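You operate a simulated robot arm through the tools that you are given. There is no shell and no other tool.

You are at the controls of a simulated robot arm. One attempt, no reset.

## Task
Put the yellow-tipped leg on the pad of the cradle. Then take the blue-tipped leg and put it on the shelf under the teal cupboard. Then turn the depth dial to 20 mm. Then press the marker button two times. Then fetch the blue end cap and set it on the shelf under the steel bench. Then open the teal drawer, take the green tape measure on the shelf under the steel bench and put it away in the inside of the teal drawer and shut the drawer again. Then take the yellow twine and leave it on the yellow board. Then open the blue bench drawer. The order counts. Set down upright: green tape measure, yellow twine.

The check looks at the end state, three seconds after you hand in, the way a careful person would. Anything else that was tipped, shoved, dropped, spilled or broken makes it a failure. Lids that push on must go on centred and level and be pressed home; caps that screw on are set level and turned clockwise until they are tight.

## Robot
A 7-joint arm with a two-finger parallel gripper on a trunk, on a base that drives. Base frame: it is fixed to the floor where the robot stands at the start and does not move with it; the origin is under the middle of the robot, x ahead of it, y to its left, z up. Lengths are in mm, angles in rad, forces in N, time in s.
With the tool pointing down near the work surface it reaches from about 140 to 420 mm from the robot's upright axis, wherever it stands. Its first joint turns from -2.897 to 2.897 rad. Places, roughly: blue bench drawer [400, -500, 700]; blue end cap (4x4x3 cm) [-1200, -6400, 900]; blue-tipped leg (4x4x20 cm) [300, -200, 1000]; depth dial [500, -900, 900]; green tape measure (8x4x7 cm) [-1100, -6500, 400]; inside of the teal drawer [500, -2500, 700]; marker button [400, -2500, 900]; pad of the cradle [-4400, 500, 900]; shelf under the steel bench [-600, -6500, 400]; shelf under the teal cupboard [-200, 700, 600]; teal drawer [400, -2500, 800]; yellow board (22x23 cm) [420, -2980, 880]; yellow twine (6x6x7 cm) [-1100, -6500, 900]; yellow-tipped leg (4x4x20 cm) [500, 100, 1000]. Payload 3.4 kg.
The TCP is the grasp point between the finger pads, 30 mm short of the fingertips. In the tool frame z runs along the fingers and y along their closing line. Largest opening 94 mm; finger width 28, thickness 10; the body of the gripper, 50 by 96 mm, starts 55 mm behind the TCP.
Orientation is told as [roll, pitch, yaw] about the base's x, y, z axes, in that order, counted from this pose: with the fingers straight down and closing along the base's y, the tool's x points along the base's -x, its y along +y and its z along -z.

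## Interface
- The arm moves only by the tool servo_tool. Its argument "deltas" is a list of rows, each an object of numbers (a shift or turn left out is 0, a gripper value left out holds the last): "rx", "ry", "rz": the turn, a rotation vector about the tool's x, y, z in units of 6 degrees (1.0 is 6 degrees); "x", "y", "z": the shift along the tool's x, y, z in units of 50 mm (1.0 is 50 mm); "grip": the finger opening in mm, from 0 to 94. In form: [{"rx": .., "ry": .., "rz": .., "x": .., "y": .., "z": .., "grip": ..}, ...]. A call has 1 to 20 rows; each row shifts and turns the commanded pose from where the row before left it, along the tool's axes as they then stand. A call with a number of a shift or a turn outside -1 to 1 is refused whole. A row lasts 0.2 s, in which the tool goes at most 50 mm and 0.15 rad; a call with a longer step from one row to the next is refused whole, and so is a gripper value outside its range. Where a pose cannot be reached the arm comes as near as it can. A force on the tool above 40 N (or 10 N above the force at the start of the call, whichever is more), or a blocked arm, ends the call early, and 0.2 s more pass. The fingers move at their own pace (about 72 mm/s each) and stop on an object; they squeeze with about 37 N. The grip force told is the motor's: it shows also when the fingers shut on nothing. Time passes only in rows, and 0.2 s behind the last, so rows that do not move let the fingers close. The reply holds the time, the measured pose of the TCP, the force on the tool along the base axes, the opening and the grip force, in the units named above and with some noise, with the torque about the TCP (base axes, N m) and any sound that the robot's microphone picked up, and new pictures: "views" is both (left out), scene, wrist or none.
- Cameras (640 x 400 px; columns grow to the right, rows downward): "scene" is now at [-4.2, 145.1, 1606.1]; the picture's right is [-0.13, -0.99, 0.00], its down [-0.92, 0.12, -0.37] and it looks along [0.36, -0.05, -0.93] (base axes); focal length 214 px, centre (320, 200). "wrist" rides on the gripper at [76, 14, -103] in the tool frame; the picture's right is [-0.18, 0.98, 0.00], its down [-0.75, -0.14, -0.64] and it looks along [-0.63, -0.12, 0.77] (tool axes); focal length 243 px, centre (320, 200). There is no depth. A picture from a camera that has moved, and an enlarged one, comes with that camera's place and axes in the base frame and with its lens.
- lift_body(by): slides the trunk up (or, below 0, down) by that many mm; the arm and the scene camera ride with it, the base frame stays. It gives what a move gives, with no picture.
- roll_base(legs): drives the robot by 1 to 6 legs, each [ahead, left, turn to the left] in mm, mm and rad, along the robot's own axes; the way and the turn of a leg run together, so that a leg with both is an arc; at most 1500 mm and 3.142 rad a leg. The arm and the cameras ride along, it lands a little off, and it stops where it bumps. It gives what a move gives, and a new picture of the scene camera.
- aim_head(pan, tilt): turns the head with the scene camera to pan (to the left, within 2.705 rad either way) and tilt (down, from -0.506 to 1.204), counted from straight ahead of the robot. It gives what a move gives, and a new picture of the scene camera.
- zoom(camera, box): a new picture of the part [left, top, right, bottom] of that camera's present view, enlarged. It takes no simulated time.
- close_job(): hands the job in; it is judged then, once.

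Nothing tells you exact positions but the pictures and the camera data. Unless the task says otherwise, let go and move clear before handing in.

The tools are called after "Emit:" by a JSON object that holds its "api" and its "payload". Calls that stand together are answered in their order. servo_tool: Moves the arm, as the interface text tells. Its arguments: {"type":"object","properties":{"deltas":{"type":"array","items":{"type":"object","properties":{"rx":{"type":"number"},"ry":{"type":"number"},"rz":{"type":"number"},"x":{"type":"number"},"y":{"type":"number"},"z":{"type":"number"},"grip":{"type":"number"}}}},"views":{"type":"string","enum":["both","scene","wrist","none"]}},"required":["deltas"]} The other tools are called the same way: lift_body (by) slides the trunk up or down; roll_base (legs) drives the base; aim_head (pan, tilt) turns the head that bears the scene camera; zoom (camera, box) takes an enlarged picture of a part of a camera's view; close_job () hands the job in.

At the start:

```text
time: 0.0
eef_pos: [207.2, -288.4, 1190.7]
ee_rot: [0.0, 0.0, -0.001]
force: [-0.4, 1.3, 0.7]
wrist_torque: [0.0, 0.02, 0.02]
opening: 93.9
gripper_force: 0.0
trunk travel left (down, up): [-300.0, 86.0]
robot x, y, heading: [1.0, -1.2, 0.004]
head pan, tilt: [-0.131, 1.194]
```

scene: 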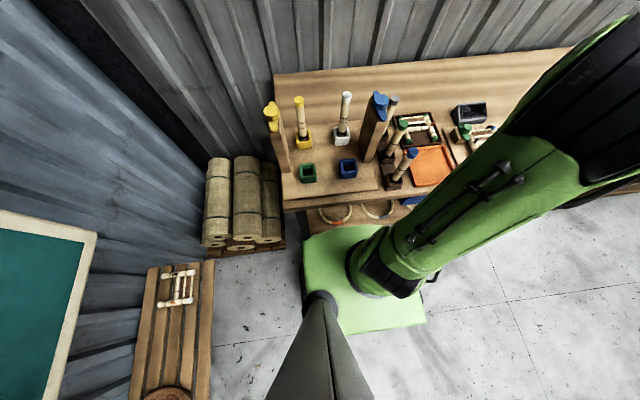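
wrist: 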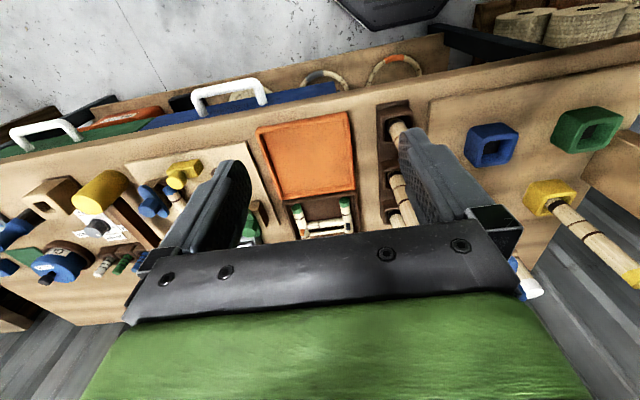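

I see a workbench ahead with legs standing in sockets, a yellow-tipped one to the left and a blue-tipped one nearer the middle. I'll enlarge the scene view to find them more exactly.

Emit:
{"api": "zoom", "payload": {"camera": "scene", "box": [250, 70, 450, 220]}}

Emit:
{"api": "zoom", "payload": {"camera": "wrist", "box": [320, 60, 640, 300]}}

Emit:
{"api": "zoom", "payload": {"camera": "wrist", "box": [0, 60, 320, 300]}}

```text
2.67 times, centred on (350, 145) of scene
camera zoom: at [-4.2, 145.1, 1606.1], right [-0.13, -0.99, 0.0], down [-0.92, 0.12, -0.37], along [0.36, -0.05, -0.93], focal length 572 px, centre (240, 347)
```

zoom: 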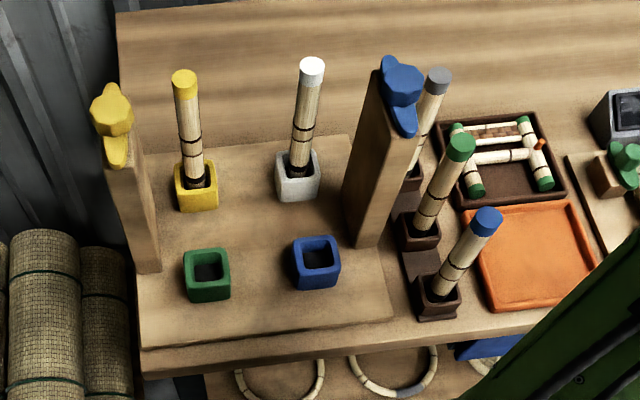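

```text
1.67 times, centred on (480, 180) of wrist
camera zoom: at [130.5, -275.0, 1292.6], right [0.18, 0.98, 0.0], down [0.75, -0.14, 0.64], along [0.63, -0.12, -0.77], focal length 404 px, centre (53, 233)
```

zoom: 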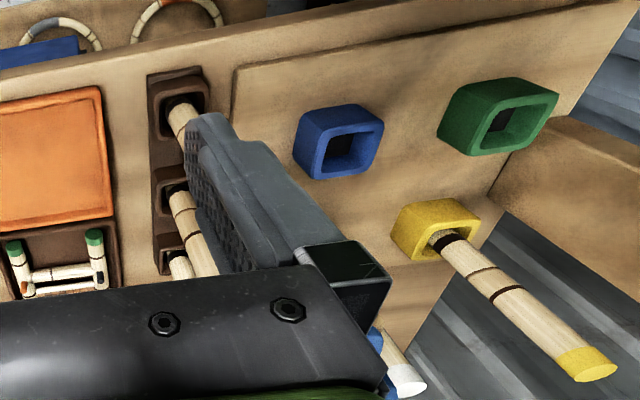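

```text
1.67 times, centred on (160, 180) of wrist
camera zoom: at [130.5, -275.0, 1292.6], right [0.18, 0.98, 0.0], down [0.75, -0.14, 0.64], along [0.63, -0.12, -0.77], focal length 404 px, centre (587, 233)
```

zoom: 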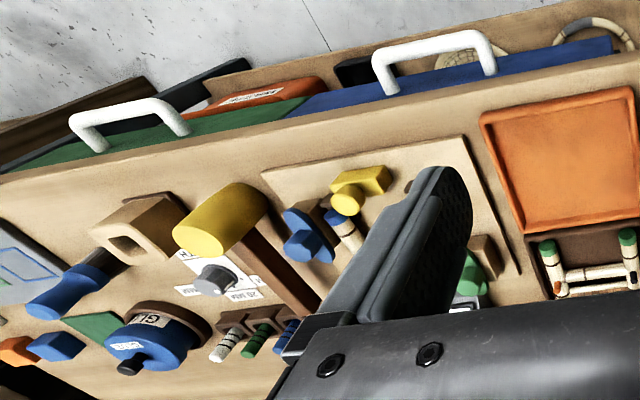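

The bench ahead holds the yellow-tipped leg at roughly (540, 142), with its top near z=1090. I'll look around with the head before I move anything.

Emit:
{"api": "aim_head", "payload": {"pan": 0.0, "tilt": 0.5}}

Emit:
{"api": "aim_head", "payload": {"pan": 1.3, "tilt": 0.6}}

Emit:
{"api": "aim_head", "payload": {"pan": 2.6, "tilt": 0.4}}

Emit:
{"api": "aim_head", "payload": {"pan": -1.3, "tilt": 0.6}}

Emit:
{"api": "aim_head", "payload": {"pan": -2.6, "tilt": 0.4}}

```text
time: 1.1
eef_pos: [206.6, -287.6, 1191.2]
ee_rot: [0.0, 0.0, 0.0]
force: [0.3, 0.3, 0.7]
wrist_torque: [0.03, 0.0, 0.0]
opening: 94.2
gripper_force: 0.0
trunk travel left (down, up): [-300.0, 86.0]
robot x, y, heading: [-2.8, -0.4, 0.002]
head pan, tilt: [0.0, 0.499]
camera scene: at [30.9, 152.5, 1659.4], right [0.0, -1.0, 0.0], down [-0.48, 0.0, -0.88], along [0.88, 0.0, -0.48], focal length 214 px, centre (320, 200)
```

scene: 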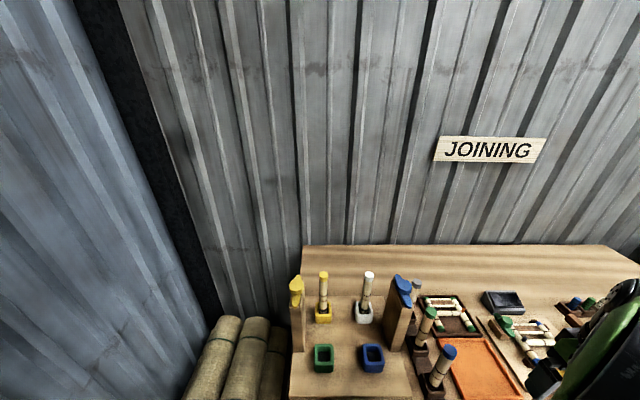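

```text
time: 2.5
eef_pos: [205.4, -287.8, 1191.4]
ee_rot: [0.001, -0.001, 0.0]
force: [-0.1, 0.0, 0.3]
wrist_torque: [-0.01, 0.01, 0.02]
opening: 93.9
gripper_force: 0.0
trunk travel left (down, up): [-300.0, 86.0]
robot x, y, heading: [-0.8, -0.5, -0.003]
head pan, tilt: [1.3, 0.6]
camera scene: at [-36.4, 237.6, 1650.4], right [0.96, -0.27, 0.0], down [-0.15, -0.54, -0.83], along [0.22, 0.8, -0.56], focal length 214 px, centre (320, 200)
```

scene: 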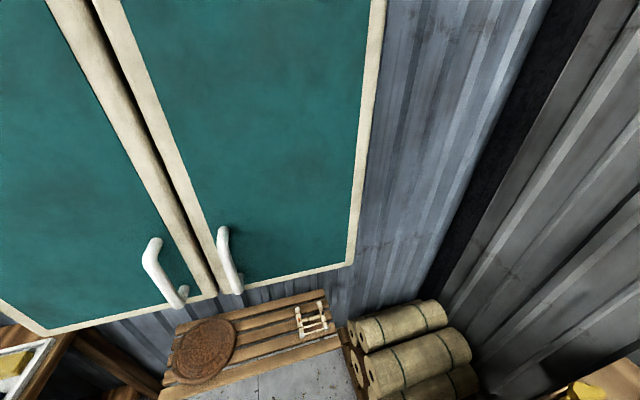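

```text
time: 4.0
eef_pos: [207.6, -288.3, 1191.1]
ee_rot: [0.001, -0.001, -0.001]
force: [-0.3, 0.2, 0.6]
wrist_torque: [-0.04, 0.02, -0.04]
opening: 93.9
gripper_force: 0.1
trunk travel left (down, up): [-300.0, 86.0]
robot x, y, heading: [0.8, 0.5, -0.001]
head pan, tilt: [2.601, 0.4]
camera scene: at [-139.5, 200.3, 1668.6], right [0.52, 0.86, 0.0], down [0.33, -0.2, -0.92], along [-0.79, 0.47, -0.39], focal length 214 px, centre (320, 200)
```

scene: 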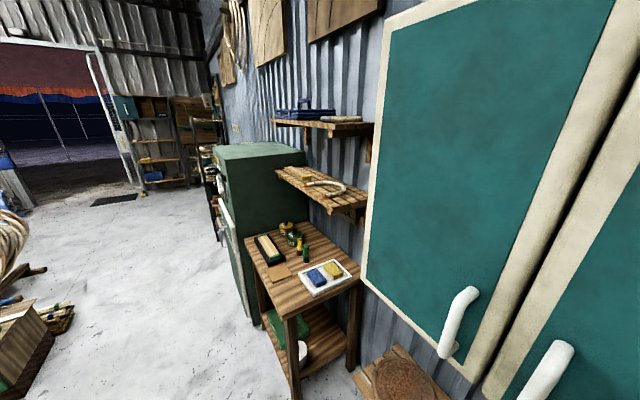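

```text
time: 7.2
eef_pos: [206.2, -288.2, 1190.8]
ee_rot: [0.0, 0.001, 0.0]
force: [0.3, -0.1, -0.3]
wrist_torque: [0.0, 0.03, 0.01]
opening: 94.1
gripper_force: 0.0
trunk travel left (down, up): [-300.0, 86.0]
robot x, y, heading: [-0.8, -2.6, 0.0]
head pan, tilt: [-1.3, 0.6]
camera scene: at [-36.5, 67.3, 1650.4], right [-0.96, -0.27, 0.0], down [-0.15, 0.54, -0.83], along [0.22, -0.8, -0.56], focal length 214 px, centre (320, 200)
```

scene: 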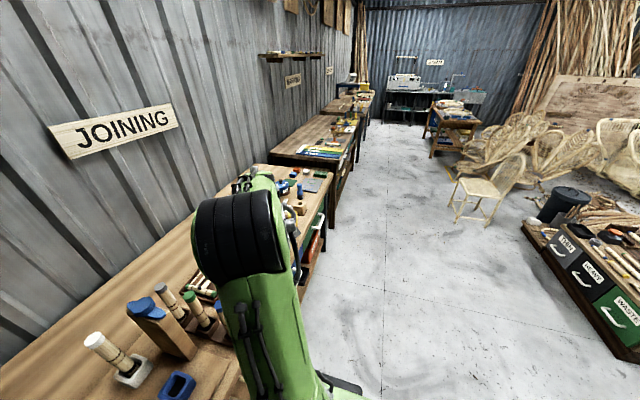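

```text
time: 8.7
eef_pos: [207.3, -288.7, 1191.1]
ee_rot: [0.001, 0.002, -0.001]
force: [-0.5, 0.1, -0.6]
wrist_torque: [0.02, -0.03, 0.02]
opening: 94.0
gripper_force: 0.1
trunk travel left (down, up): [-300.0, 86.0]
robot x, y, heading: [0.3, -3.1, -0.0]
head pan, tilt: [-2.601, 0.4]
camera scene: at [-139.5, 104.7, 1668.6], right [-0.52, 0.86, 0.0], down [0.33, 0.2, -0.92], along [-0.79, -0.47, -0.39], focal length 214 px, centre (320, 200)
```

scene: 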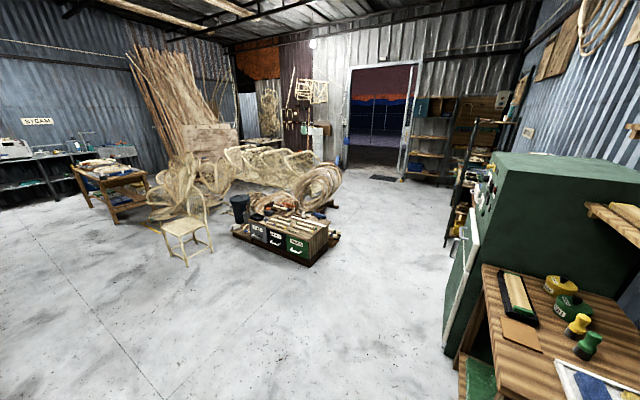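

The shelf under the teal cupboard is the slatted bench to the left, and the cradle lies past the green machine along the left wall. I'll look straight down to judge the base's clearance to the bench.

Emit:
{"api": "aim_head", "payload": {"pan": 0.0, "tilt": 1.2}}

Emit:
{"api": "zoom", "payload": {"camera": "scene", "box": [240, 160, 460, 340]}}

```text
time: 11.0
eef_pos: [206.3, -287.2, 1191.1]
ee_rot: [0.0, 0.0, -0.002]
force: [-0.6, -0.3, 0.5]
wrist_torque: [0.02, -0.03, 0.01]
opening: 94.0
gripper_force: 0.1
trunk travel left (down, up): [-300.0, 86.0]
robot x, y, heading: [0.1, 3.1, 0.004]
head pan, tilt: [0.0, 1.201]
camera scene: at [-4.2, 152.4, 1605.8], right [0.0, -1.0, 0.0], down [-0.93, 0.0, -0.36], along [0.36, 0.0, -0.93], focal length 214 px, centre (320, 200)
```

scene: 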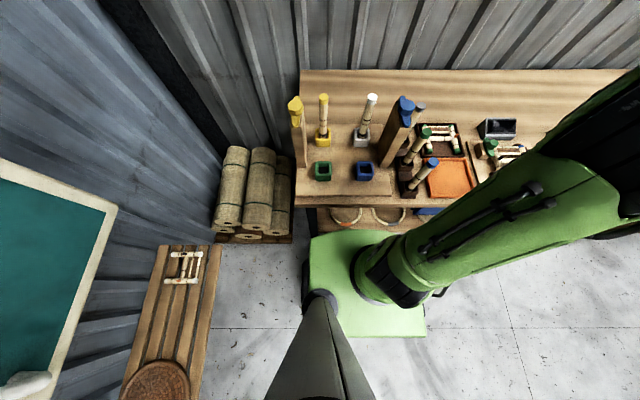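

```text
2.22 times, centred on (350, 250) of scene
camera zoom: at [-4.2, 152.4, 1605.8], right [0.0, -1.0, 0.0], down [-0.93, 0.0, -0.36], along [0.36, 0.0, -0.93], focal length 477 px, centre (253, 89)
```

zoom: 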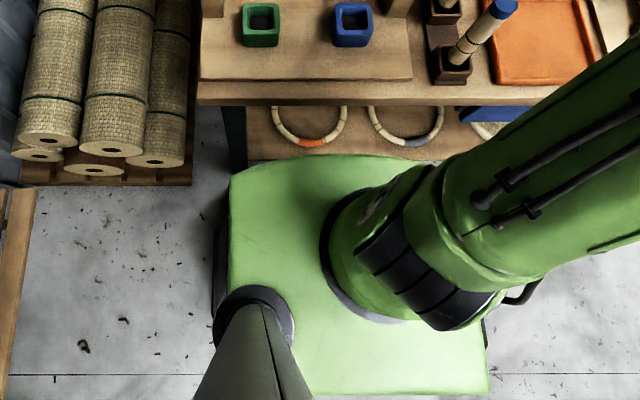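

The bench's front edge is about 100 mm ahead of my platform, and the yellow leg is near (538, 143). I'll drive left and slightly ahead to bring it within reach.

Emit:
{"api": "roll_base", "payload": {"legs": [[0, 110, 0], [75, 0, 0]]}}

Emit:
{"api": "zoom", "payload": {"camera": "scene", "box": [220, 60, 500, 340]}}

```text
time: 13.0
eef_pos: [224.3, -199.1, 1191.1]
ee_rot: [-0.001, 0.0, -0.051]
force: [0.1, -0.1, -0.3]
wrist_torque: [-0.01, 0.02, 0.0]
opening: 93.9
gripper_force: 0.2
trunk travel left (down, up): [-300.0, 86.0]
robot x, y, heading: [33.6, 97.0, -0.045]
head pan, tilt: [0.0, 1.201]
stopped in leg 2: the robot was blocked; the commanded pose is now the measured one
camera scene: at [35.1, 251.0, 1605.7], right [-0.05, -1.0, 0.0], down [-0.93, 0.04, -0.36], along [0.36, -0.02, -0.93], focal length 214 px, centre (320, 200)
```

scene: 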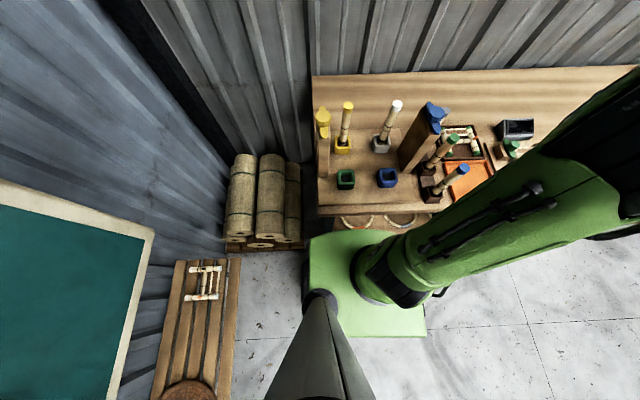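

```text
1.43 times, centred on (360, 200) of scene
camera zoom: at [35.1, 251.0, 1605.7], right [-0.05, -1.0, 0.0], down [-0.93, 0.04, -0.36], along [0.36, -0.02, -0.93], focal length 306 px, centre (263, 200)
```

zoom: 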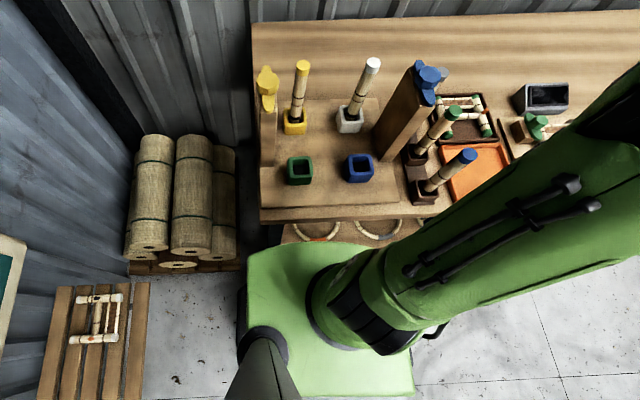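

The base bumped lightly at about x=34, probably against the bench leg or the pallet, and the heading turned slightly. I'll back off a little and straighten up.

Emit:
{"api": "roll_base", "payload": {"legs": [[-8, 0, 0.045]]}}

Emit:
{"api": "aim_head", "payload": {"pan": 0.9, "tilt": 1.2}}

```text
time: 13.8
eef_pos: [231.1, -190.5, 1191.0]
ee_rot: [-0.001, 0.0, -0.006]
force: [0.8, 0.0, 0.7]
wrist_torque: [-0.01, 0.0, 0.0]
opening: 94.1
gripper_force: 0.0
trunk travel left (down, up): [-300.0, 86.0]
robot x, y, heading: [27.0, 98.3, -0.004]
head pan, tilt: [0.0, 1.201]
camera scene: at [21.8, 250.8, 1605.8], right [0.0, -1.0, 0.0], down [-0.93, 0.0, -0.36], along [0.36, 0.0, -0.93], focal length 214 px, centre (320, 200)
```

scene: 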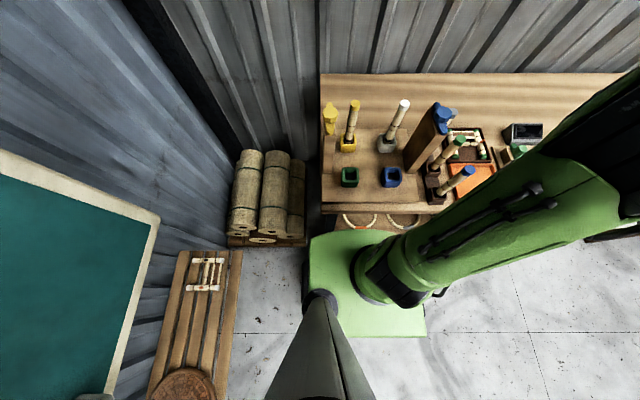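

```text
time: 15.0
eef_pos: [231.4, -191.0, 1192.2]
ee_rot: [-0.002, -0.001, -0.004]
force: [-0.5, 0.6, -0.1]
wrist_torque: [0.0, -0.01, 0.0]
opening: 94.1
gripper_force: 0.1
trunk travel left (down, up): [-300.0, 86.0]
robot x, y, heading: [24.7, 97.5, -0.004]
head pan, tilt: [0.901, 1.201]
camera scene: at [1.0, 294.6, 1605.8], right [0.78, -0.62, 0.0], down [-0.58, -0.73, -0.36], along [0.23, 0.28, -0.93], focal length 214 px, centre (320, 200)
```

scene: 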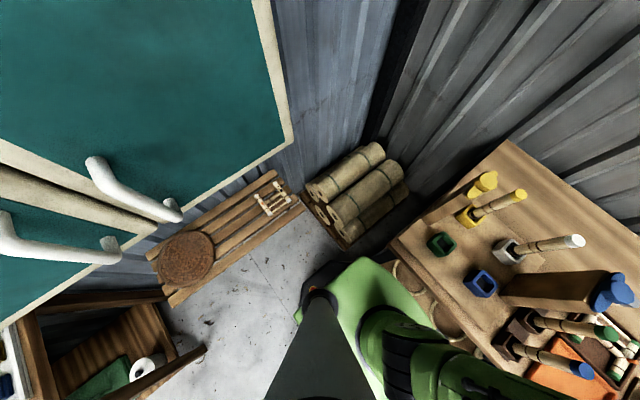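

The base seems limited to about x=35 by the bench and the pallet, so I'll test the arm's reach with the tool horizontal. First I'll swing the arm over in front of the yellow leg, staying high, and start pitching the tool forward.

Emit:
{"api": "servo_tool", "payload": {"deltas": [{"x": -0.2, "y": 0.95, "z": -0.12}, {"x": -0.2, "y": 0.95, "z": -0.12}, {"x": -0.2, "y": 0.95, "z": -0.12}, {"x": -0.2, "y": 0.95, "z": -0.12}, {"x": -0.2, "y": 0.95, "z": -0.12}, {"x": -0.2, "y": 0.95, "z": -0.12}, {"x": -0.2, "y": 0.95, "z": -0.12}, {"ry": -1}, {"ry": -1}, {"ry": -1}, {"ry": -1}, {"ry": -1}, {"ry": -1}, {"ry": -1}, {"ry": -1}], "views": "both"}}

Emit:
{"api": "aim_head", "payload": {"pan": 0.0, "tilt": 1.0}}

```text
time: 18.2
eef_pos: [315.4, 144.4, 1235.2]
ee_rot: [-0.003, -0.784, -0.003]
force: [0.4, -0.5, -0.9]
wrist_torque: [-0.02, 0.02, 0.02]
opening: 94.0
gripper_force: 0.2
out of reach, approached as far as the arm can: row 15
trunk travel left (down, up): [-300.0, 86.0]
robot x, y, heading: [29.3, 96.6, -0.002]
head pan, tilt: [0.901, 1.201]
camera scene: at [1.6, 295.5, 1605.7], right [0.78, -0.62, 0.0], down [-0.58, -0.73, -0.36], along [0.23, 0.28, -0.93], focal length 214 px, centre (320, 200)
camera wrist: at [188.8, 159.2, 1252.9], right [0.14, 0.98, 0.13], down [0.08, -0.14, 0.99], along [0.99, -0.12, -0.1], focal length 243 px, centre (320, 200)
```

scene: 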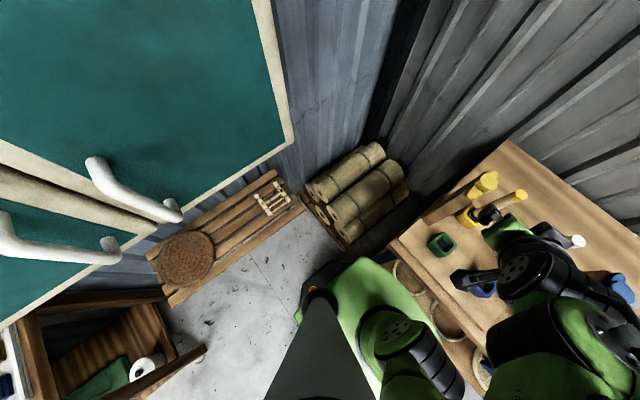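
wrist: 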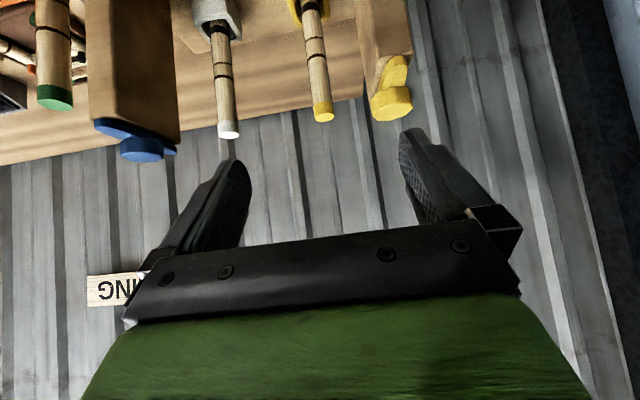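

```text
time: 19.4
eef_pos: [314.6, 145.3, 1235.3]
ee_rot: [-0.001, -0.784, -0.003]
force: [-0.2, 0.1, 0.0]
wrist_torque: [-0.03, -0.02, -0.02]
opening: 94.0
gripper_force: 0.1
trunk travel left (down, up): [-300.0, 86.0]
robot x, y, heading: [24.8, 94.5, -0.001]
head pan, tilt: [0.0, 1.0]
camera scene: at [35.7, 251.0, 1618.3], right [0.0, -1.0, 0.0], down [-0.84, 0.0, -0.54], along [0.54, 0.0, -0.84], focal length 214 px, centre (320, 200)
```

scene: 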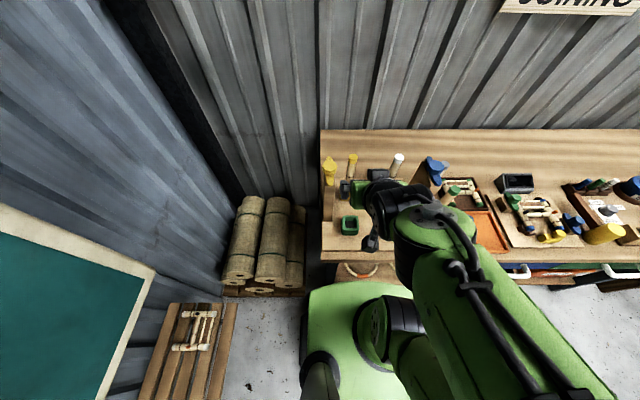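

The arm stopped at a 45° pitch because the tool is too close in. The leg is near (545, 140) with its top near 1087, so I'll move outward and keep pitching towards horizontal.

Emit:
{"api": "servo_tool", "payload": {"deltas": [{"x": 0.09, "z": 0.97}, {"x": 0.09, "z": 0.97}, {"x": 0.09, "z": 0.97}, {"x": 0.09, "z": 0.97}, {"ry": -1}, {"ry": -1}, {"ry": -1}, {"ry": -1}, {"ry": -1}, {"ry": -1}, {"ry": -1}], "views": "both"}}

```text
time: 20.5
eef_pos: [402.1, 291.8, 1092.5]
ee_rot: [0.045, -0.793, 0.327]
force: [-4.0, 34.1, -11.0]
wrist_torque: [0.03, 0.04, 0.15]
opening: 75.0
gripper_force: 0.0
out of reach, approached as far as the arm can: row 1
trunk travel left (down, up): [-300.0, 86.0]
robot x, y, heading: [25.1, 96.6, -0.001]
head pan, tilt: [0.0, 1.0]
stopped in row 5: the force on the tool passed its limit at 84 N (the readings are from after the stop); the commanded pose is now the measured one
camera scene: at [36.0, 257.4, 1617.6], right [0.0, -1.0, 0.0], down [-0.84, 0.0, -0.54], along [0.54, 0.0, -0.84], focal length 214 px, centre (320, 200)
camera wrist: at [279.0, 259.4, 1110.0], right [-0.22, 0.96, 0.16], down [0.12, -0.14, 0.98], along [0.97, 0.24, -0.09], focal length 243 px, centre (320, 200)
```

scene: 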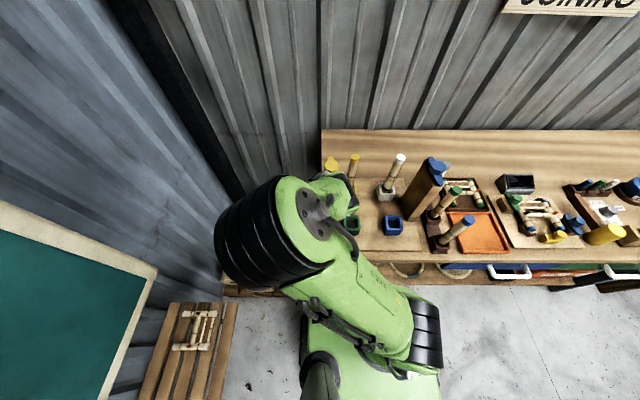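
wrist: 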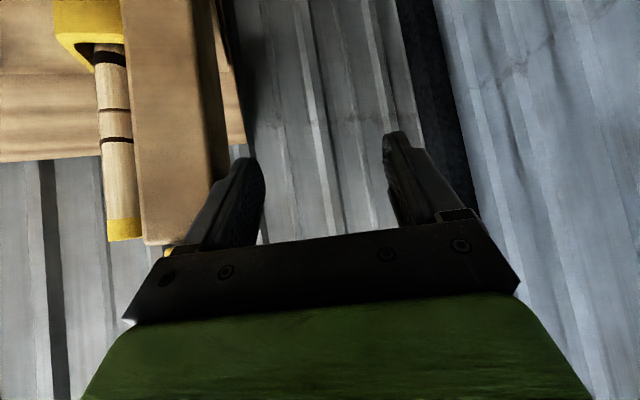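

The arm's elbow flipped to the left and a finger pressed on the jig's left plank. I'll ease off sideways, then rise, and check that nothing moved.

Emit:
{"api": "servo_tool", "payload": {"deltas": [{"y": 0.3}, {"y": 0.3}, {"x": -0.5, "z": -0.5}, {"x": -0.5, "z": -0.5}, {"x": -0.5, "z": -0.5}, {"x": -0.5, "z": -0.5}], "views": "both"}}

```text
time: 22.1
eef_pos: [417.5, 253.7, 1238.7]
ee_rot: [0.009, -0.803, 0.19]
force: [0.5, 1.3, -0.2]
wrist_torque: [-0.03, 0.02, -0.01]
opening: 94.0
gripper_force: 0.0
trunk travel left (down, up): [-300.0, 86.0]
robot x, y, heading: [27.4, 99.0, -0.007]
head pan, tilt: [0.0, 1.0]
stopped in row 6: the arm was blocked; the commanded pose is now the measured one
camera scene: at [35.0, 252.6, 1618.2], right [0.0, -1.0, 0.0], down [-0.84, 0.0, -0.54], along [0.54, 0.0, -0.84], focal length 214 px, centre (320, 200)
camera wrist: at [291.7, 242.7, 1253.0], right [-0.07, 0.99, 0.14], down [0.09, -0.13, 0.99], along [0.99, 0.08, -0.08], focal length 243 px, centre (320, 200)
```

scene: 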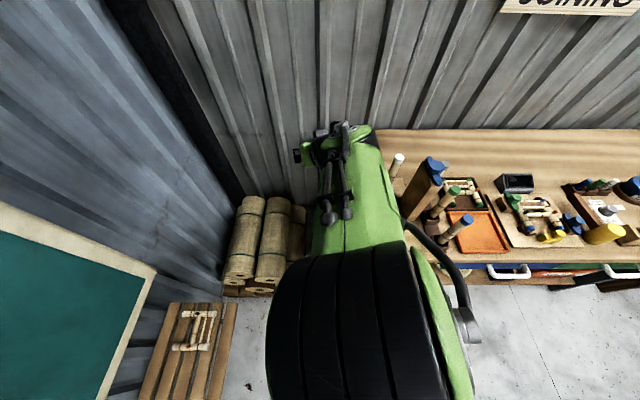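
wrist: 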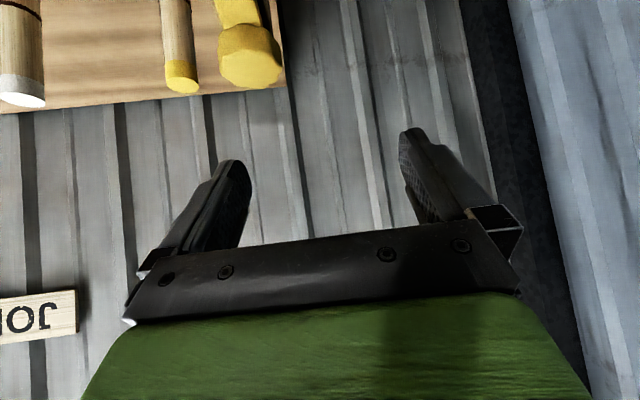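

The yellow and white legs still stand in place, but the elbow is now up near my head mast. I'll move the tool back across to y≈143 in small steps and undo the yaw.

Emit:
{"api": "servo_tool", "payload": {"deltas": [{"x": 0.3, "z": 0.3}, {"y": -0.4, "rx": 0.4, "rz": 0.4}, {"y": -0.4, "rx": 0.4, "rz": 0.4}, {"y": -0.4, "rx": 0.4, "rz": 0.4}], "views": "both"}}

```text
time: 23.1
eef_pos: [427.0, 195.0, 1215.2]
ee_rot: [0.015, -0.801, 0.013]
force: [1.0, -0.8, 0.1]
wrist_torque: [0.04, 0.02, -0.02]
opening: 94.0
gripper_force: 0.1
trunk travel left (down, up): [-300.0, 86.0]
robot x, y, heading: [25.2, 98.4, 0.001]
head pan, tilt: [0.0, 1.0]
camera scene: at [35.5, 250.4, 1618.4], right [0.0, -1.0, 0.0], down [-0.84, 0.0, -0.54], along [0.54, 0.0, -0.84], focal length 214 px, centre (320, 200)
camera wrist: at [300.0, 205.2, 1231.3], right [0.11, 0.98, 0.14], down [0.07, -0.15, 0.99], along [0.99, -0.1, -0.08], focal length 243 px, centre (320, 200)
```

scene: 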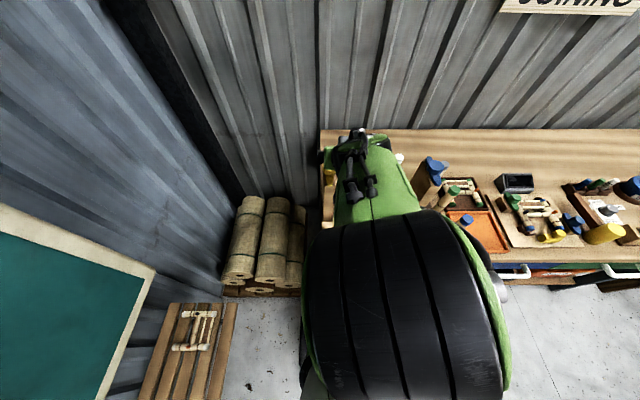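
wrist: 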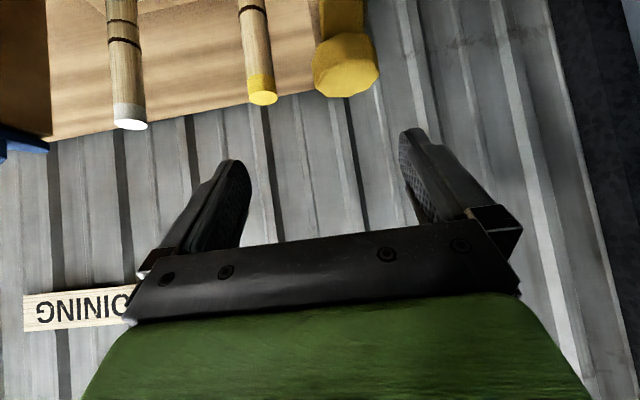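

The yaw is corrected and the elbow-up posture is good. I'll bring the tool over to y≈141 and pitch further towards horizontal.

Emit:
{"api": "servo_tool", "payload": {"deltas": [{"y": -0.54}, {"y": -0.54}, {"ry": -0.8}, {"ry": -0.8}, {"ry": -0.8}], "views": "both"}}

```text
time: 24.3
eef_pos: [427.8, 140.6, 1214.5]
ee_rot: [0.021, -1.053, 0.004]
force: [0.3, 0.3, 0.2]
wrist_torque: [0.0, 0.01, 0.0]
opening: 94.0
gripper_force: 0.1
trunk travel left (down, up): [-300.0, 86.0]
robot x, y, heading: [26.5, 94.6, -0.001]
head pan, tilt: [0.0, 1.0]
camera scene: at [35.5, 251.1, 1618.4], right [0.0, -1.0, 0.0], down [-0.84, 0.0, -0.54], along [0.54, 0.0, -0.84], focal length 214 px, centre (320, 200)
camera wrist: at [301.3, 152.1, 1198.7], right [0.07, 0.98, 0.17], down [-0.18, -0.15, 0.97], along [0.98, -0.1, 0.17], focal length 243 px, centre (320, 200)
```

scene: 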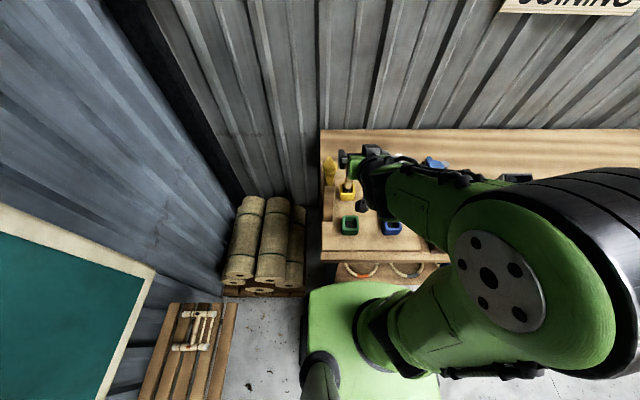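
wrist: 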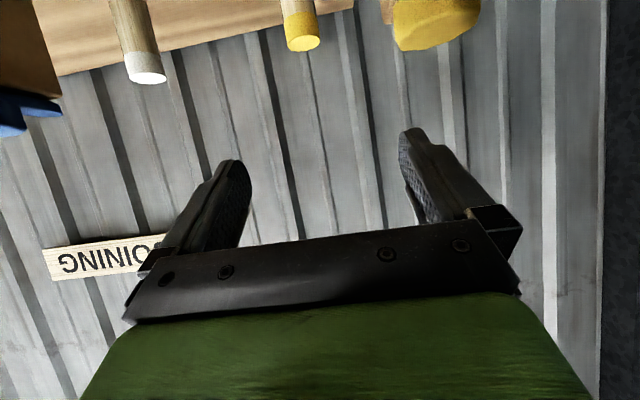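

The elbow is out to the right and the arm still reports no reach trouble. I'll continue pitching to horizontal.

Emit:
{"api": "servo_tool", "payload": {"deltas": [{"ry": -0.8}, {"ry": -0.8}, {"ry": -0.8}, {"ry": -0.8}, {"ry": -0.8}, {"ry": -0.8}], "views": "both"}}

```text
time: 25.7
eef_pos: [452.2, 167.0, 1301.0]
ee_rot: [0.245, -1.504, -0.222]
force: [0.2, -0.1, -0.5]
wrist_torque: [0.05, -0.03, 0.0]
opening: 94.1
gripper_force: 0.1
out of reach, approached as far as the arm can: row 2, 3, 4, 5, 6
trunk travel left (down, up): [-300.0, 86.0]
robot x, y, heading: [24.8, 99.7, 0.002]
head pan, tilt: [0.0, 1.0]
camera scene: at [37.3, 251.0, 1618.3], right [0.0, -1.0, 0.0], down [-0.84, 0.0, -0.54], along [0.54, 0.0, -0.84], focal length 214 px, centre (320, 200)
camera wrist: at [344.3, 179.2, 1230.3], right [-0.01, 0.98, 0.2], down [-0.59, -0.17, 0.79], along [0.81, -0.11, 0.58], focal length 243 px, centre (320, 200)
```

scene: 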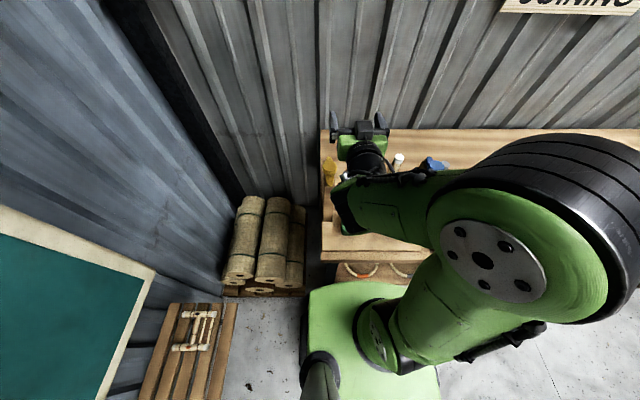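
wrist: 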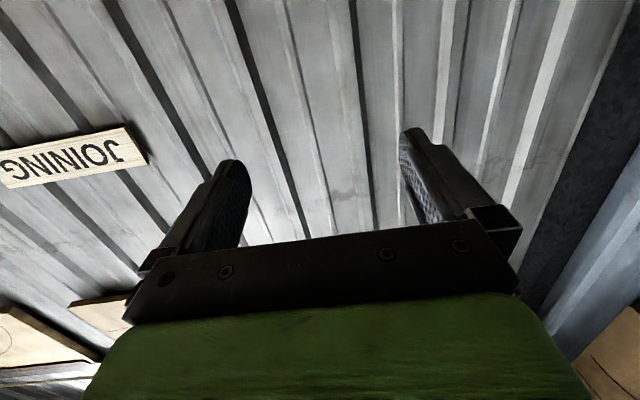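

The arm drifts off when the tool is fully horizontal, because it runs into joint limits. I'll return to about a 45° pitch, which it reached cleanly, and approach the leg on that line.

Emit:
{"api": "servo_tool", "payload": {"deltas": [{"ry": 0.9}, {"ry": 0.9}, {"ry": 0.9}, {"ry": 0.9}, {"ry": 0.9}, {"ry": 0.9}, {"ry": 0.9}, {"ry": 0.9}], "views": "both"}}

```text
time: 27.5
eef_pos: [450.9, 167.9, 1305.3]
ee_rot: [0.015, -0.8, 0.013]
force: [1.1, 0.1, -0.4]
wrist_torque: [-0.01, 0.01, 0.03]
opening: 94.1
gripper_force: 0.1
trunk travel left (down, up): [-300.0, 86.0]
robot x, y, heading: [25.8, 97.0, 0.002]
head pan, tilt: [0.0, 1.0]
camera scene: at [35.9, 251.1, 1618.4], right [0.0, -1.0, 0.0], down [-0.84, 0.0, -0.54], along [0.54, 0.0, -0.84], focal length 214 px, centre (320, 200)
camera wrist: at [321.9, 178.4, 1322.4], right [0.11, 0.98, 0.14], down [0.07, -0.15, 0.99], along [0.99, -0.09, -0.08], focal length 243 px, centre (320, 200)
```

scene: 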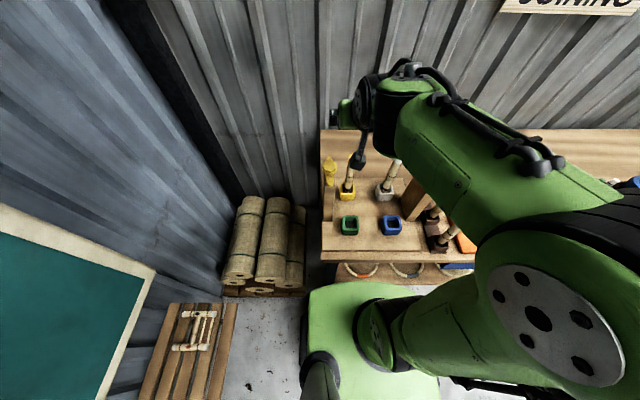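
wrist: 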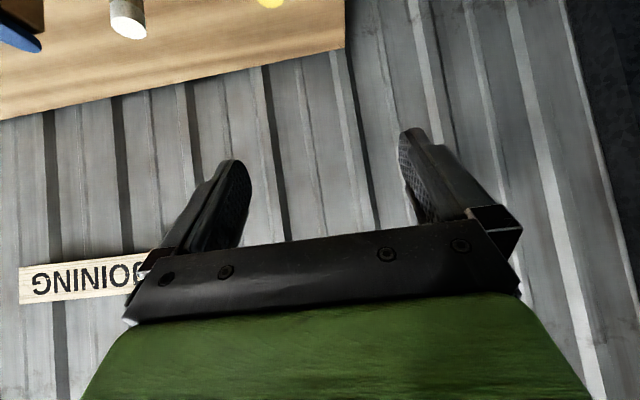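

The position held at (451, 168, 1305) with a clean 45° pitch. I'll step forward and down towards the leg.

Emit:
{"api": "servo_tool", "payload": {"deltas": [{"z": 0.72, "x": 0.27, "y": -0.18}, {"z": 0.72, "x": 0.27, "y": -0.18}, {"z": 0.72, "x": 0.27, "y": -0.18}], "views": "both"}}

```text
time: 28.3
eef_pos: [501.6, 144.0, 1201.0]
ee_rot: [0.015, -0.799, 0.013]
force: [-0.7, -1.0, -0.2]
wrist_torque: [0.04, 0.01, 0.01]
opening: 94.1
gripper_force: 0.0
trunk travel left (down, up): [-300.0, 86.0]
robot x, y, heading: [24.5, 93.2, -0.007]
head pan, tilt: [0.0, 1.0]
camera scene: at [37.5, 250.9, 1618.3], right [0.0, -1.0, 0.0], down [-0.84, 0.0, -0.54], along [0.54, 0.0, -0.84], focal length 214 px, centre (320, 200)
camera wrist: at [373.6, 153.5, 1217.3], right [0.11, 0.98, 0.14], down [0.07, -0.15, 0.99], along [0.99, -0.09, -0.08], focal length 243 px, centre (320, 200)
```

scene: 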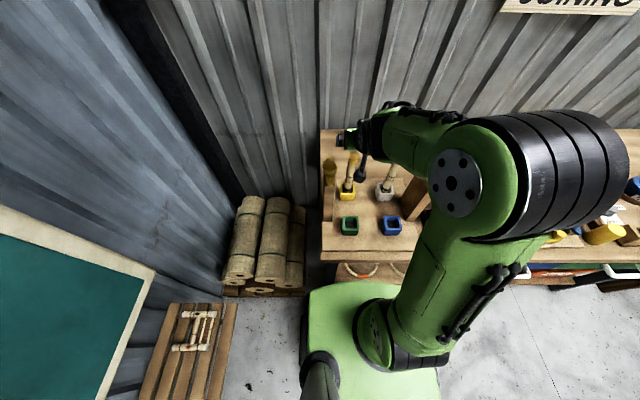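
wrist: 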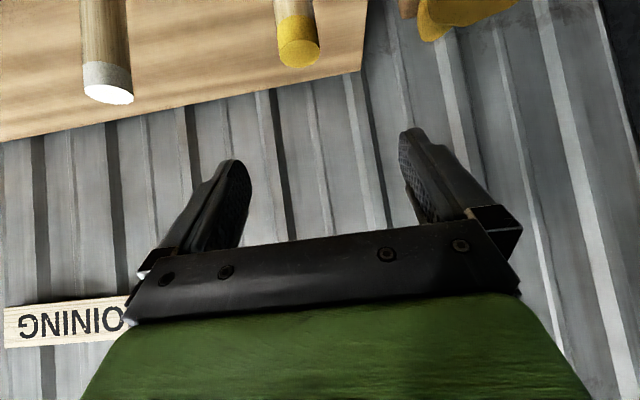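

The leg's top is near (545, 138, 1089), well inside the open fingers' span. I'll descend the rest of the way so the fingers straddle it.

Emit:
{"api": "servo_tool", "payload": {"deltas": [{"z": 0.68, "x": 0.385, "y": -0.03}, {"z": 0.68, "x": 0.385, "y": -0.03}, {"z": 0.68, "x": 0.385, "y": -0.03}, {"z": 0.66, "x": 0.385, "y": -0.01}], "views": "both"}}

```text
time: 29.3
eef_pos: [544.4, 141.7, 1052.1]
ee_rot: [0.015, -0.802, 0.012]
force: [-0.3, -0.3, 0.0]
wrist_torque: [0.0, 0.04, -0.02]
opening: 93.9
gripper_force: 0.2
trunk travel left (down, up): [-300.0, 86.0]
robot x, y, heading: [23.5, 98.8, -0.001]
head pan, tilt: [0.0, 1.0]
camera scene: at [36.9, 251.2, 1618.3], right [0.0, -1.0, 0.0], down [-0.84, 0.0, -0.54], along [0.54, 0.0, -0.84], focal length 214 px, centre (320, 200)
camera wrist: at [416.8, 151.1, 1067.4], right [0.11, 0.98, 0.14], down [0.07, -0.15, 0.99], along [0.99, -0.1, -0.08], focal length 243 px, centre (320, 200)
```

scene: 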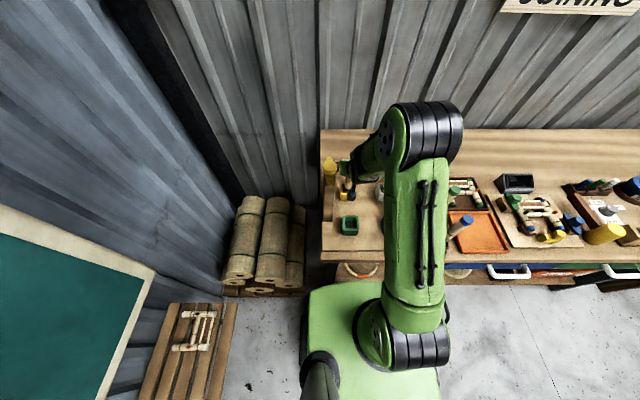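
wrist: 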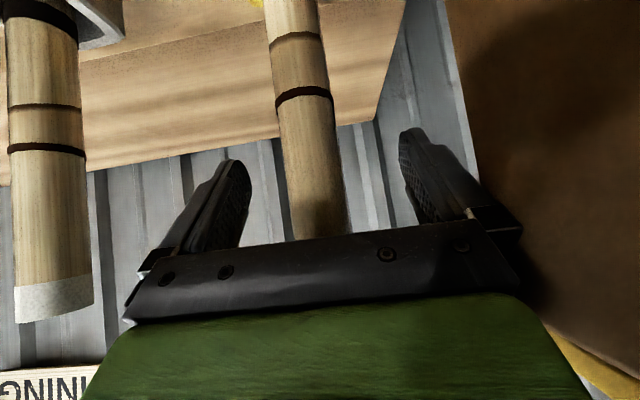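

The leg stands between the fingers, slightly to the -y side of centre. I'll shift a few mm and close.

Emit:
{"api": "servo_tool", "payload": {"deltas": [{"y": -0.08}, {"grip": 0}, {"grip": 0}, {"grip": 0}, {"grip": 0}, {"grip": 0}], "views": "wrist"}}

```text
time: 30.7
eef_pos: [542.9, 137.7, 1051.8]
ee_rot: [0.014, -0.801, 0.012]
force: [0.2, 1.7, 0.4]
wrist_torque: [0.06, 0.06, 0.01]
opening: 34.2
gripper_force: 36.6
trunk travel left (down, up): [-300.0, 86.0]
robot x, y, heading: [25.6, 97.6, 0.002]
head pan, tilt: [0.0, 1.0]
camera wrist: at [415.5, 146.8, 1068.1], right [0.11, 0.98, 0.14], down [0.07, -0.15, 0.99], along [0.99, -0.09, -0.08], focal length 243 px, centre (320, 200)
```

wrist: 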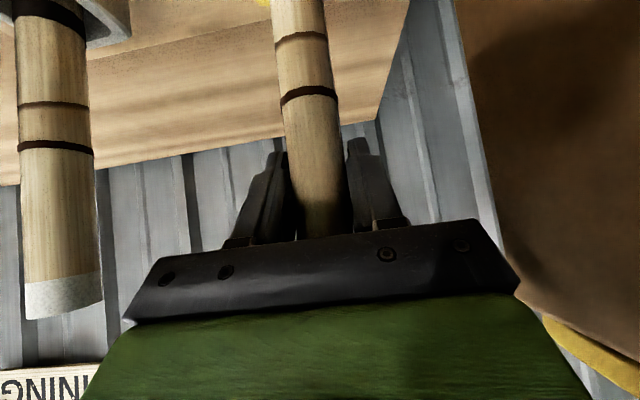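

The leg is held with an opening of 34 mm and a 37 N squeeze. Lifting straight up out of the socket.

Emit:
{"api": "servo_tool", "payload": {"deltas": [{"x": -0.29, "z": -0.28}, {"x": -0.36, "z": -0.35}, {"x": -0.36, "z": -0.35}, {"x": -0.36, "z": -0.35}, {"x": -0.36, "z": -0.35}, {"x": -0.36, "z": -0.35}], "views": "both"}}

```text
time: 32.1
eef_pos: [542.4, 134.7, 1198.3]
ee_rot: [0.013, -0.801, 0.012]
force: [0.2, -0.4, -0.8]
wrist_torque: [0.01, 0.01, -0.01]
opening: 34.6
gripper_force: 37.4
trunk travel left (down, up): [-300.0, 86.0]
robot x, y, heading: [24.7, 99.9, -0.0]
head pan, tilt: [0.0, 1.0]
camera scene: at [34.9, 251.1, 1618.4], right [0.0, -1.0, 0.0], down [-0.84, 0.0, -0.54], along [0.54, 0.0, -0.84], focal length 214 px, centre (320, 200)
camera wrist: at [414.8, 145.2, 1213.9], right [0.11, 0.98, 0.14], down [0.07, -0.15, 0.99], along [0.99, -0.09, -0.08], focal length 243 px, centre (320, 200)
```

scene: 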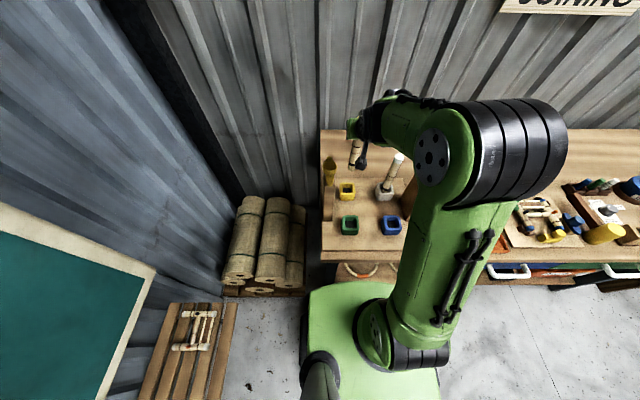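
wrist: 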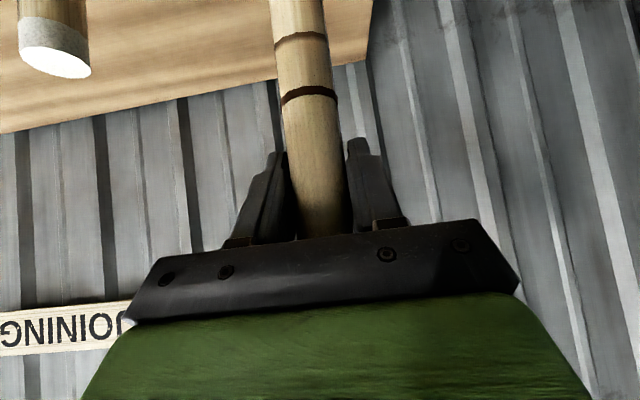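

The yellow leg is clear of its socket. I'll back away from the bench and drive along the corridor between the left wall furniture and the bins, towards the cradle.

Emit:
{"api": "roll_base", "payload": {"legs": [[-350, 0, 0], [-300, -300, 0], [-1400, 0, 0]]}}

Emit:
{"api": "aim_head", "payload": {"pan": 2.6, "tilt": 0.3}}

Emit:
{"api": "aim_head", "payload": {"pan": 1.8, "tilt": 0.5}}

```text
time: 43.1
eef_pos: [-1506.1, -165.8, 1196.4]
ee_rot: [0.014, -0.802, 0.019]
force: [-0.3, -0.5, -1.2]
wrist_torque: [-0.01, 0.05, 0.03]
opening: 34.1
gripper_force: 36.7
trunk travel left (down, up): [-300.0, 86.0]
robot x, y, heading: [-2020.1, -201.2, 0.009]
head pan, tilt: [0.0, 1.0]
camera scene: at [-2013.3, -53.6, 1618.4], right [0.01, -1.0, 0.0], down [-0.84, -0.01, -0.54], along [0.54, 0.0, -0.84], focal length 214 px, centre (320, 200)
```

scene: 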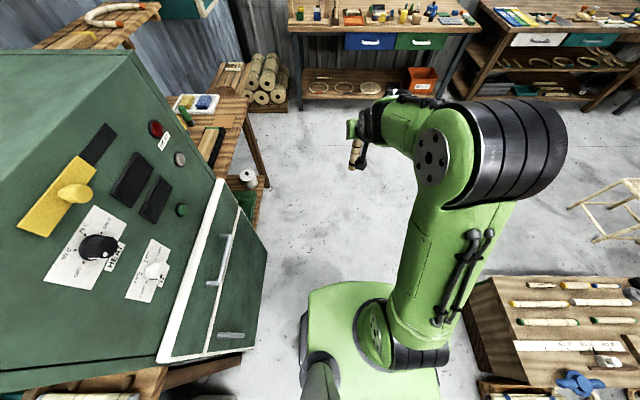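

```text
time: 45.4
eef_pos: [-1504.9, -165.7, 1198.3]
ee_rot: [0.015, -0.801, 0.021]
force: [-0.2, -0.8, -1.0]
wrist_torque: [-0.01, -0.04, 0.03]
opening: 34.3
gripper_force: 37.1
trunk travel left (down, up): [-300.0, 86.0]
robot x, y, heading: [-2025.0, -204.1, 0.009]
head pan, tilt: [2.601, 0.3]
camera scene: at [-2162.9, -6.5, 1677.9], right [0.51, 0.86, 0.0], down [0.25, -0.15, -0.96], along [-0.82, 0.49, -0.3], focal length 214 px, centre (320, 200)
```

scene: 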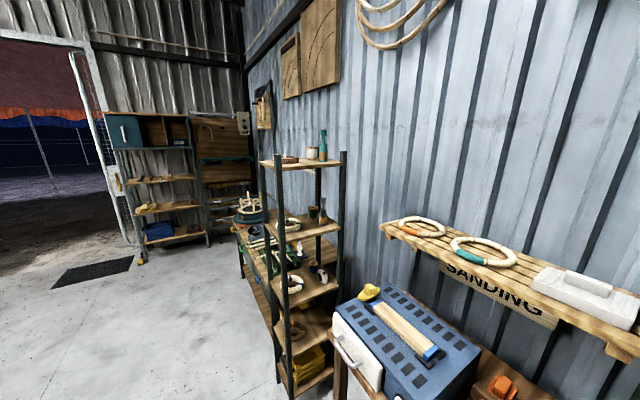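

```text
time: 46.6
eef_pos: [-1506.6, -166.1, 1197.8]
ee_rot: [0.013, -0.801, 0.018]
force: [-0.7, 0.0, -0.5]
wrist_torque: [0.02, 0.0, 0.0]
opening: 33.9
gripper_force: 37.2
trunk travel left (down, up): [-300.0, 86.0]
robot x, y, heading: [-2021.5, -204.3, 0.01]
head pan, tilt: [1.799, 0.499]
camera scene: at [-2104.0, 34.4, 1659.5], right [0.97, 0.23, 0.0], down [0.11, -0.47, -0.88], along [-0.21, 0.85, -0.48], focal length 214 px, centre (320, 200)
```

scene: 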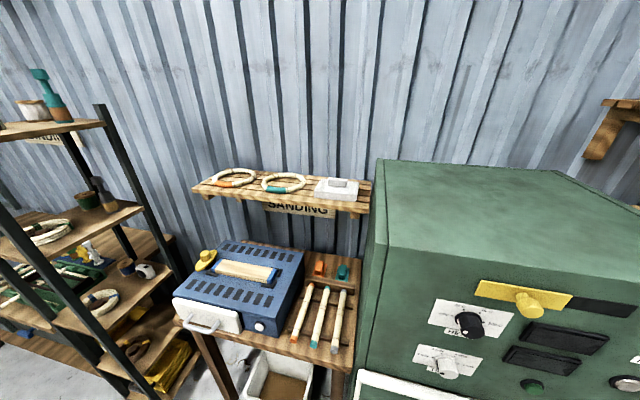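

The spot given for the cradle projects near column 255 of the earlier view, on a table beyond a dark shelf. I'll drive on until I'm in front of it.

Emit:
{"api": "roll_base", "payload": {"legs": [[-1400, -100, 0], [-900, 0, 0]]}}

Emit:
{"api": "aim_head", "payload": {"pan": 1.65, "tilt": 0.75}}

```text
time: 57.9
eef_pos: [-3806.6, -287.0, 1198.7]
ee_rot: [0.014, -0.801, 0.039]
force: [0.1, 0.6, -0.7]
wrist_torque: [0.0, -0.02, 0.02]
opening: 34.2
gripper_force: 36.6
trunk travel left (down, up): [-300.0, 86.0]
robot x, y, heading: [-4321.2, -335.4, 0.023]
head pan, tilt: [1.799, 0.499]
camera scene: at [-4407.9, -98.4, 1659.4], right [0.97, 0.25, 0.0], down [0.12, -0.46, -0.88], along [-0.22, 0.85, -0.48], focal length 214 px, centre (320, 200)
```

scene: 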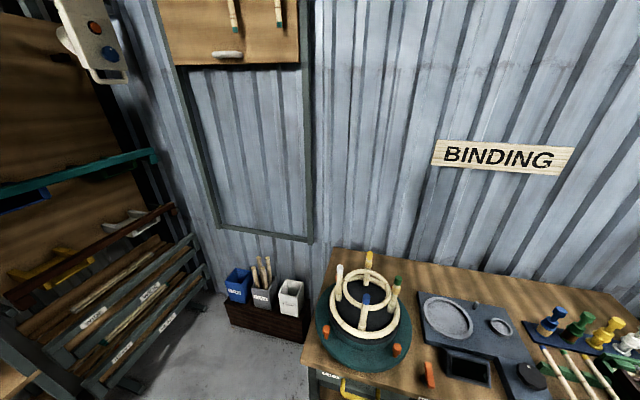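

```text
time: 58.7
eef_pos: [-3805.1, -286.9, 1197.1]
ee_rot: [0.014, -0.802, 0.038]
force: [0.6, 0.0, -1.0]
wrist_torque: [-0.02, -0.05, 0.01]
opening: 34.2
gripper_force: 36.7
trunk travel left (down, up): [-300.0, 86.0]
robot x, y, heading: [-4319.4, -333.9, 0.029]
head pan, tilt: [1.649, 0.75]
camera scene: at [-4393.0, -104.0, 1637.6], right [0.99, 0.1, 0.0], down [0.07, -0.68, -0.73], along [-0.08, 0.73, -0.68], focal length 214 px, centre (320, 200)
```

scene: 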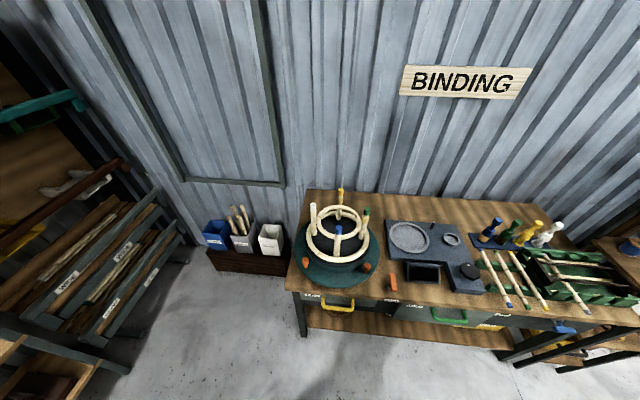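

The projected spot lands on the round turntable assembly with colour-tipped pegs. I'll enlarge it.

Emit:
{"api": "zoom", "payload": {"camera": "scene", "box": [270, 170, 430, 310]}}

Emit:
{"api": "zoom", "payload": {"camera": "scene", "box": [400, 190, 640, 340]}}

```text
2.86 times, centred on (350, 240) of scene
camera zoom: at [-4393.0, -104.0, 1637.6], right [0.99, 0.1, 0.0], down [0.07, -0.68, -0.73], along [-0.08, 0.73, -0.68], focal length 613 px, centre (234, 86)
```

zoom: 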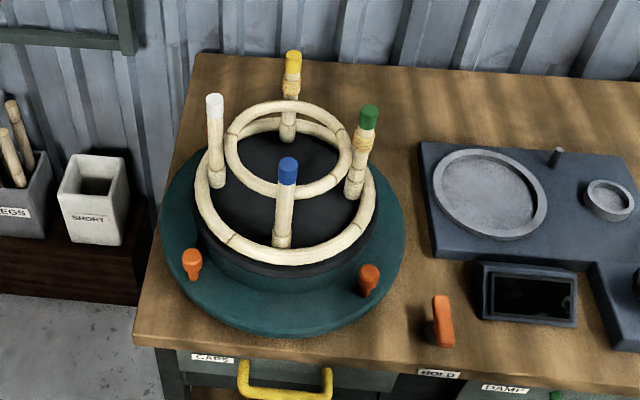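

```text
2.67 times, centred on (520, 265) of scene
camera zoom: at [-4393.0, -104.0, 1637.6], right [0.99, 0.1, 0.0], down [0.07, -0.68, -0.73], along [-0.08, 0.73, -0.68], focal length 572 px, centre (-213, 27)
```

zoom: 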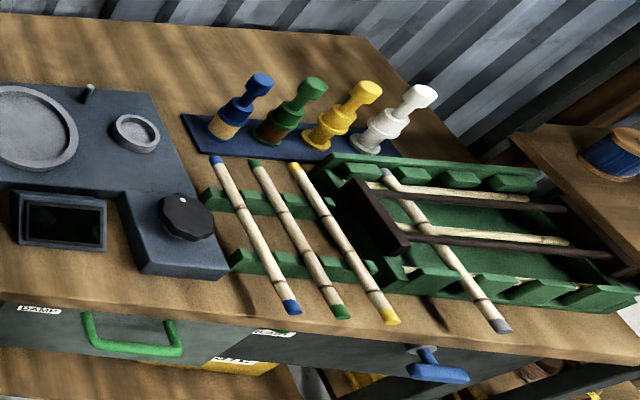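

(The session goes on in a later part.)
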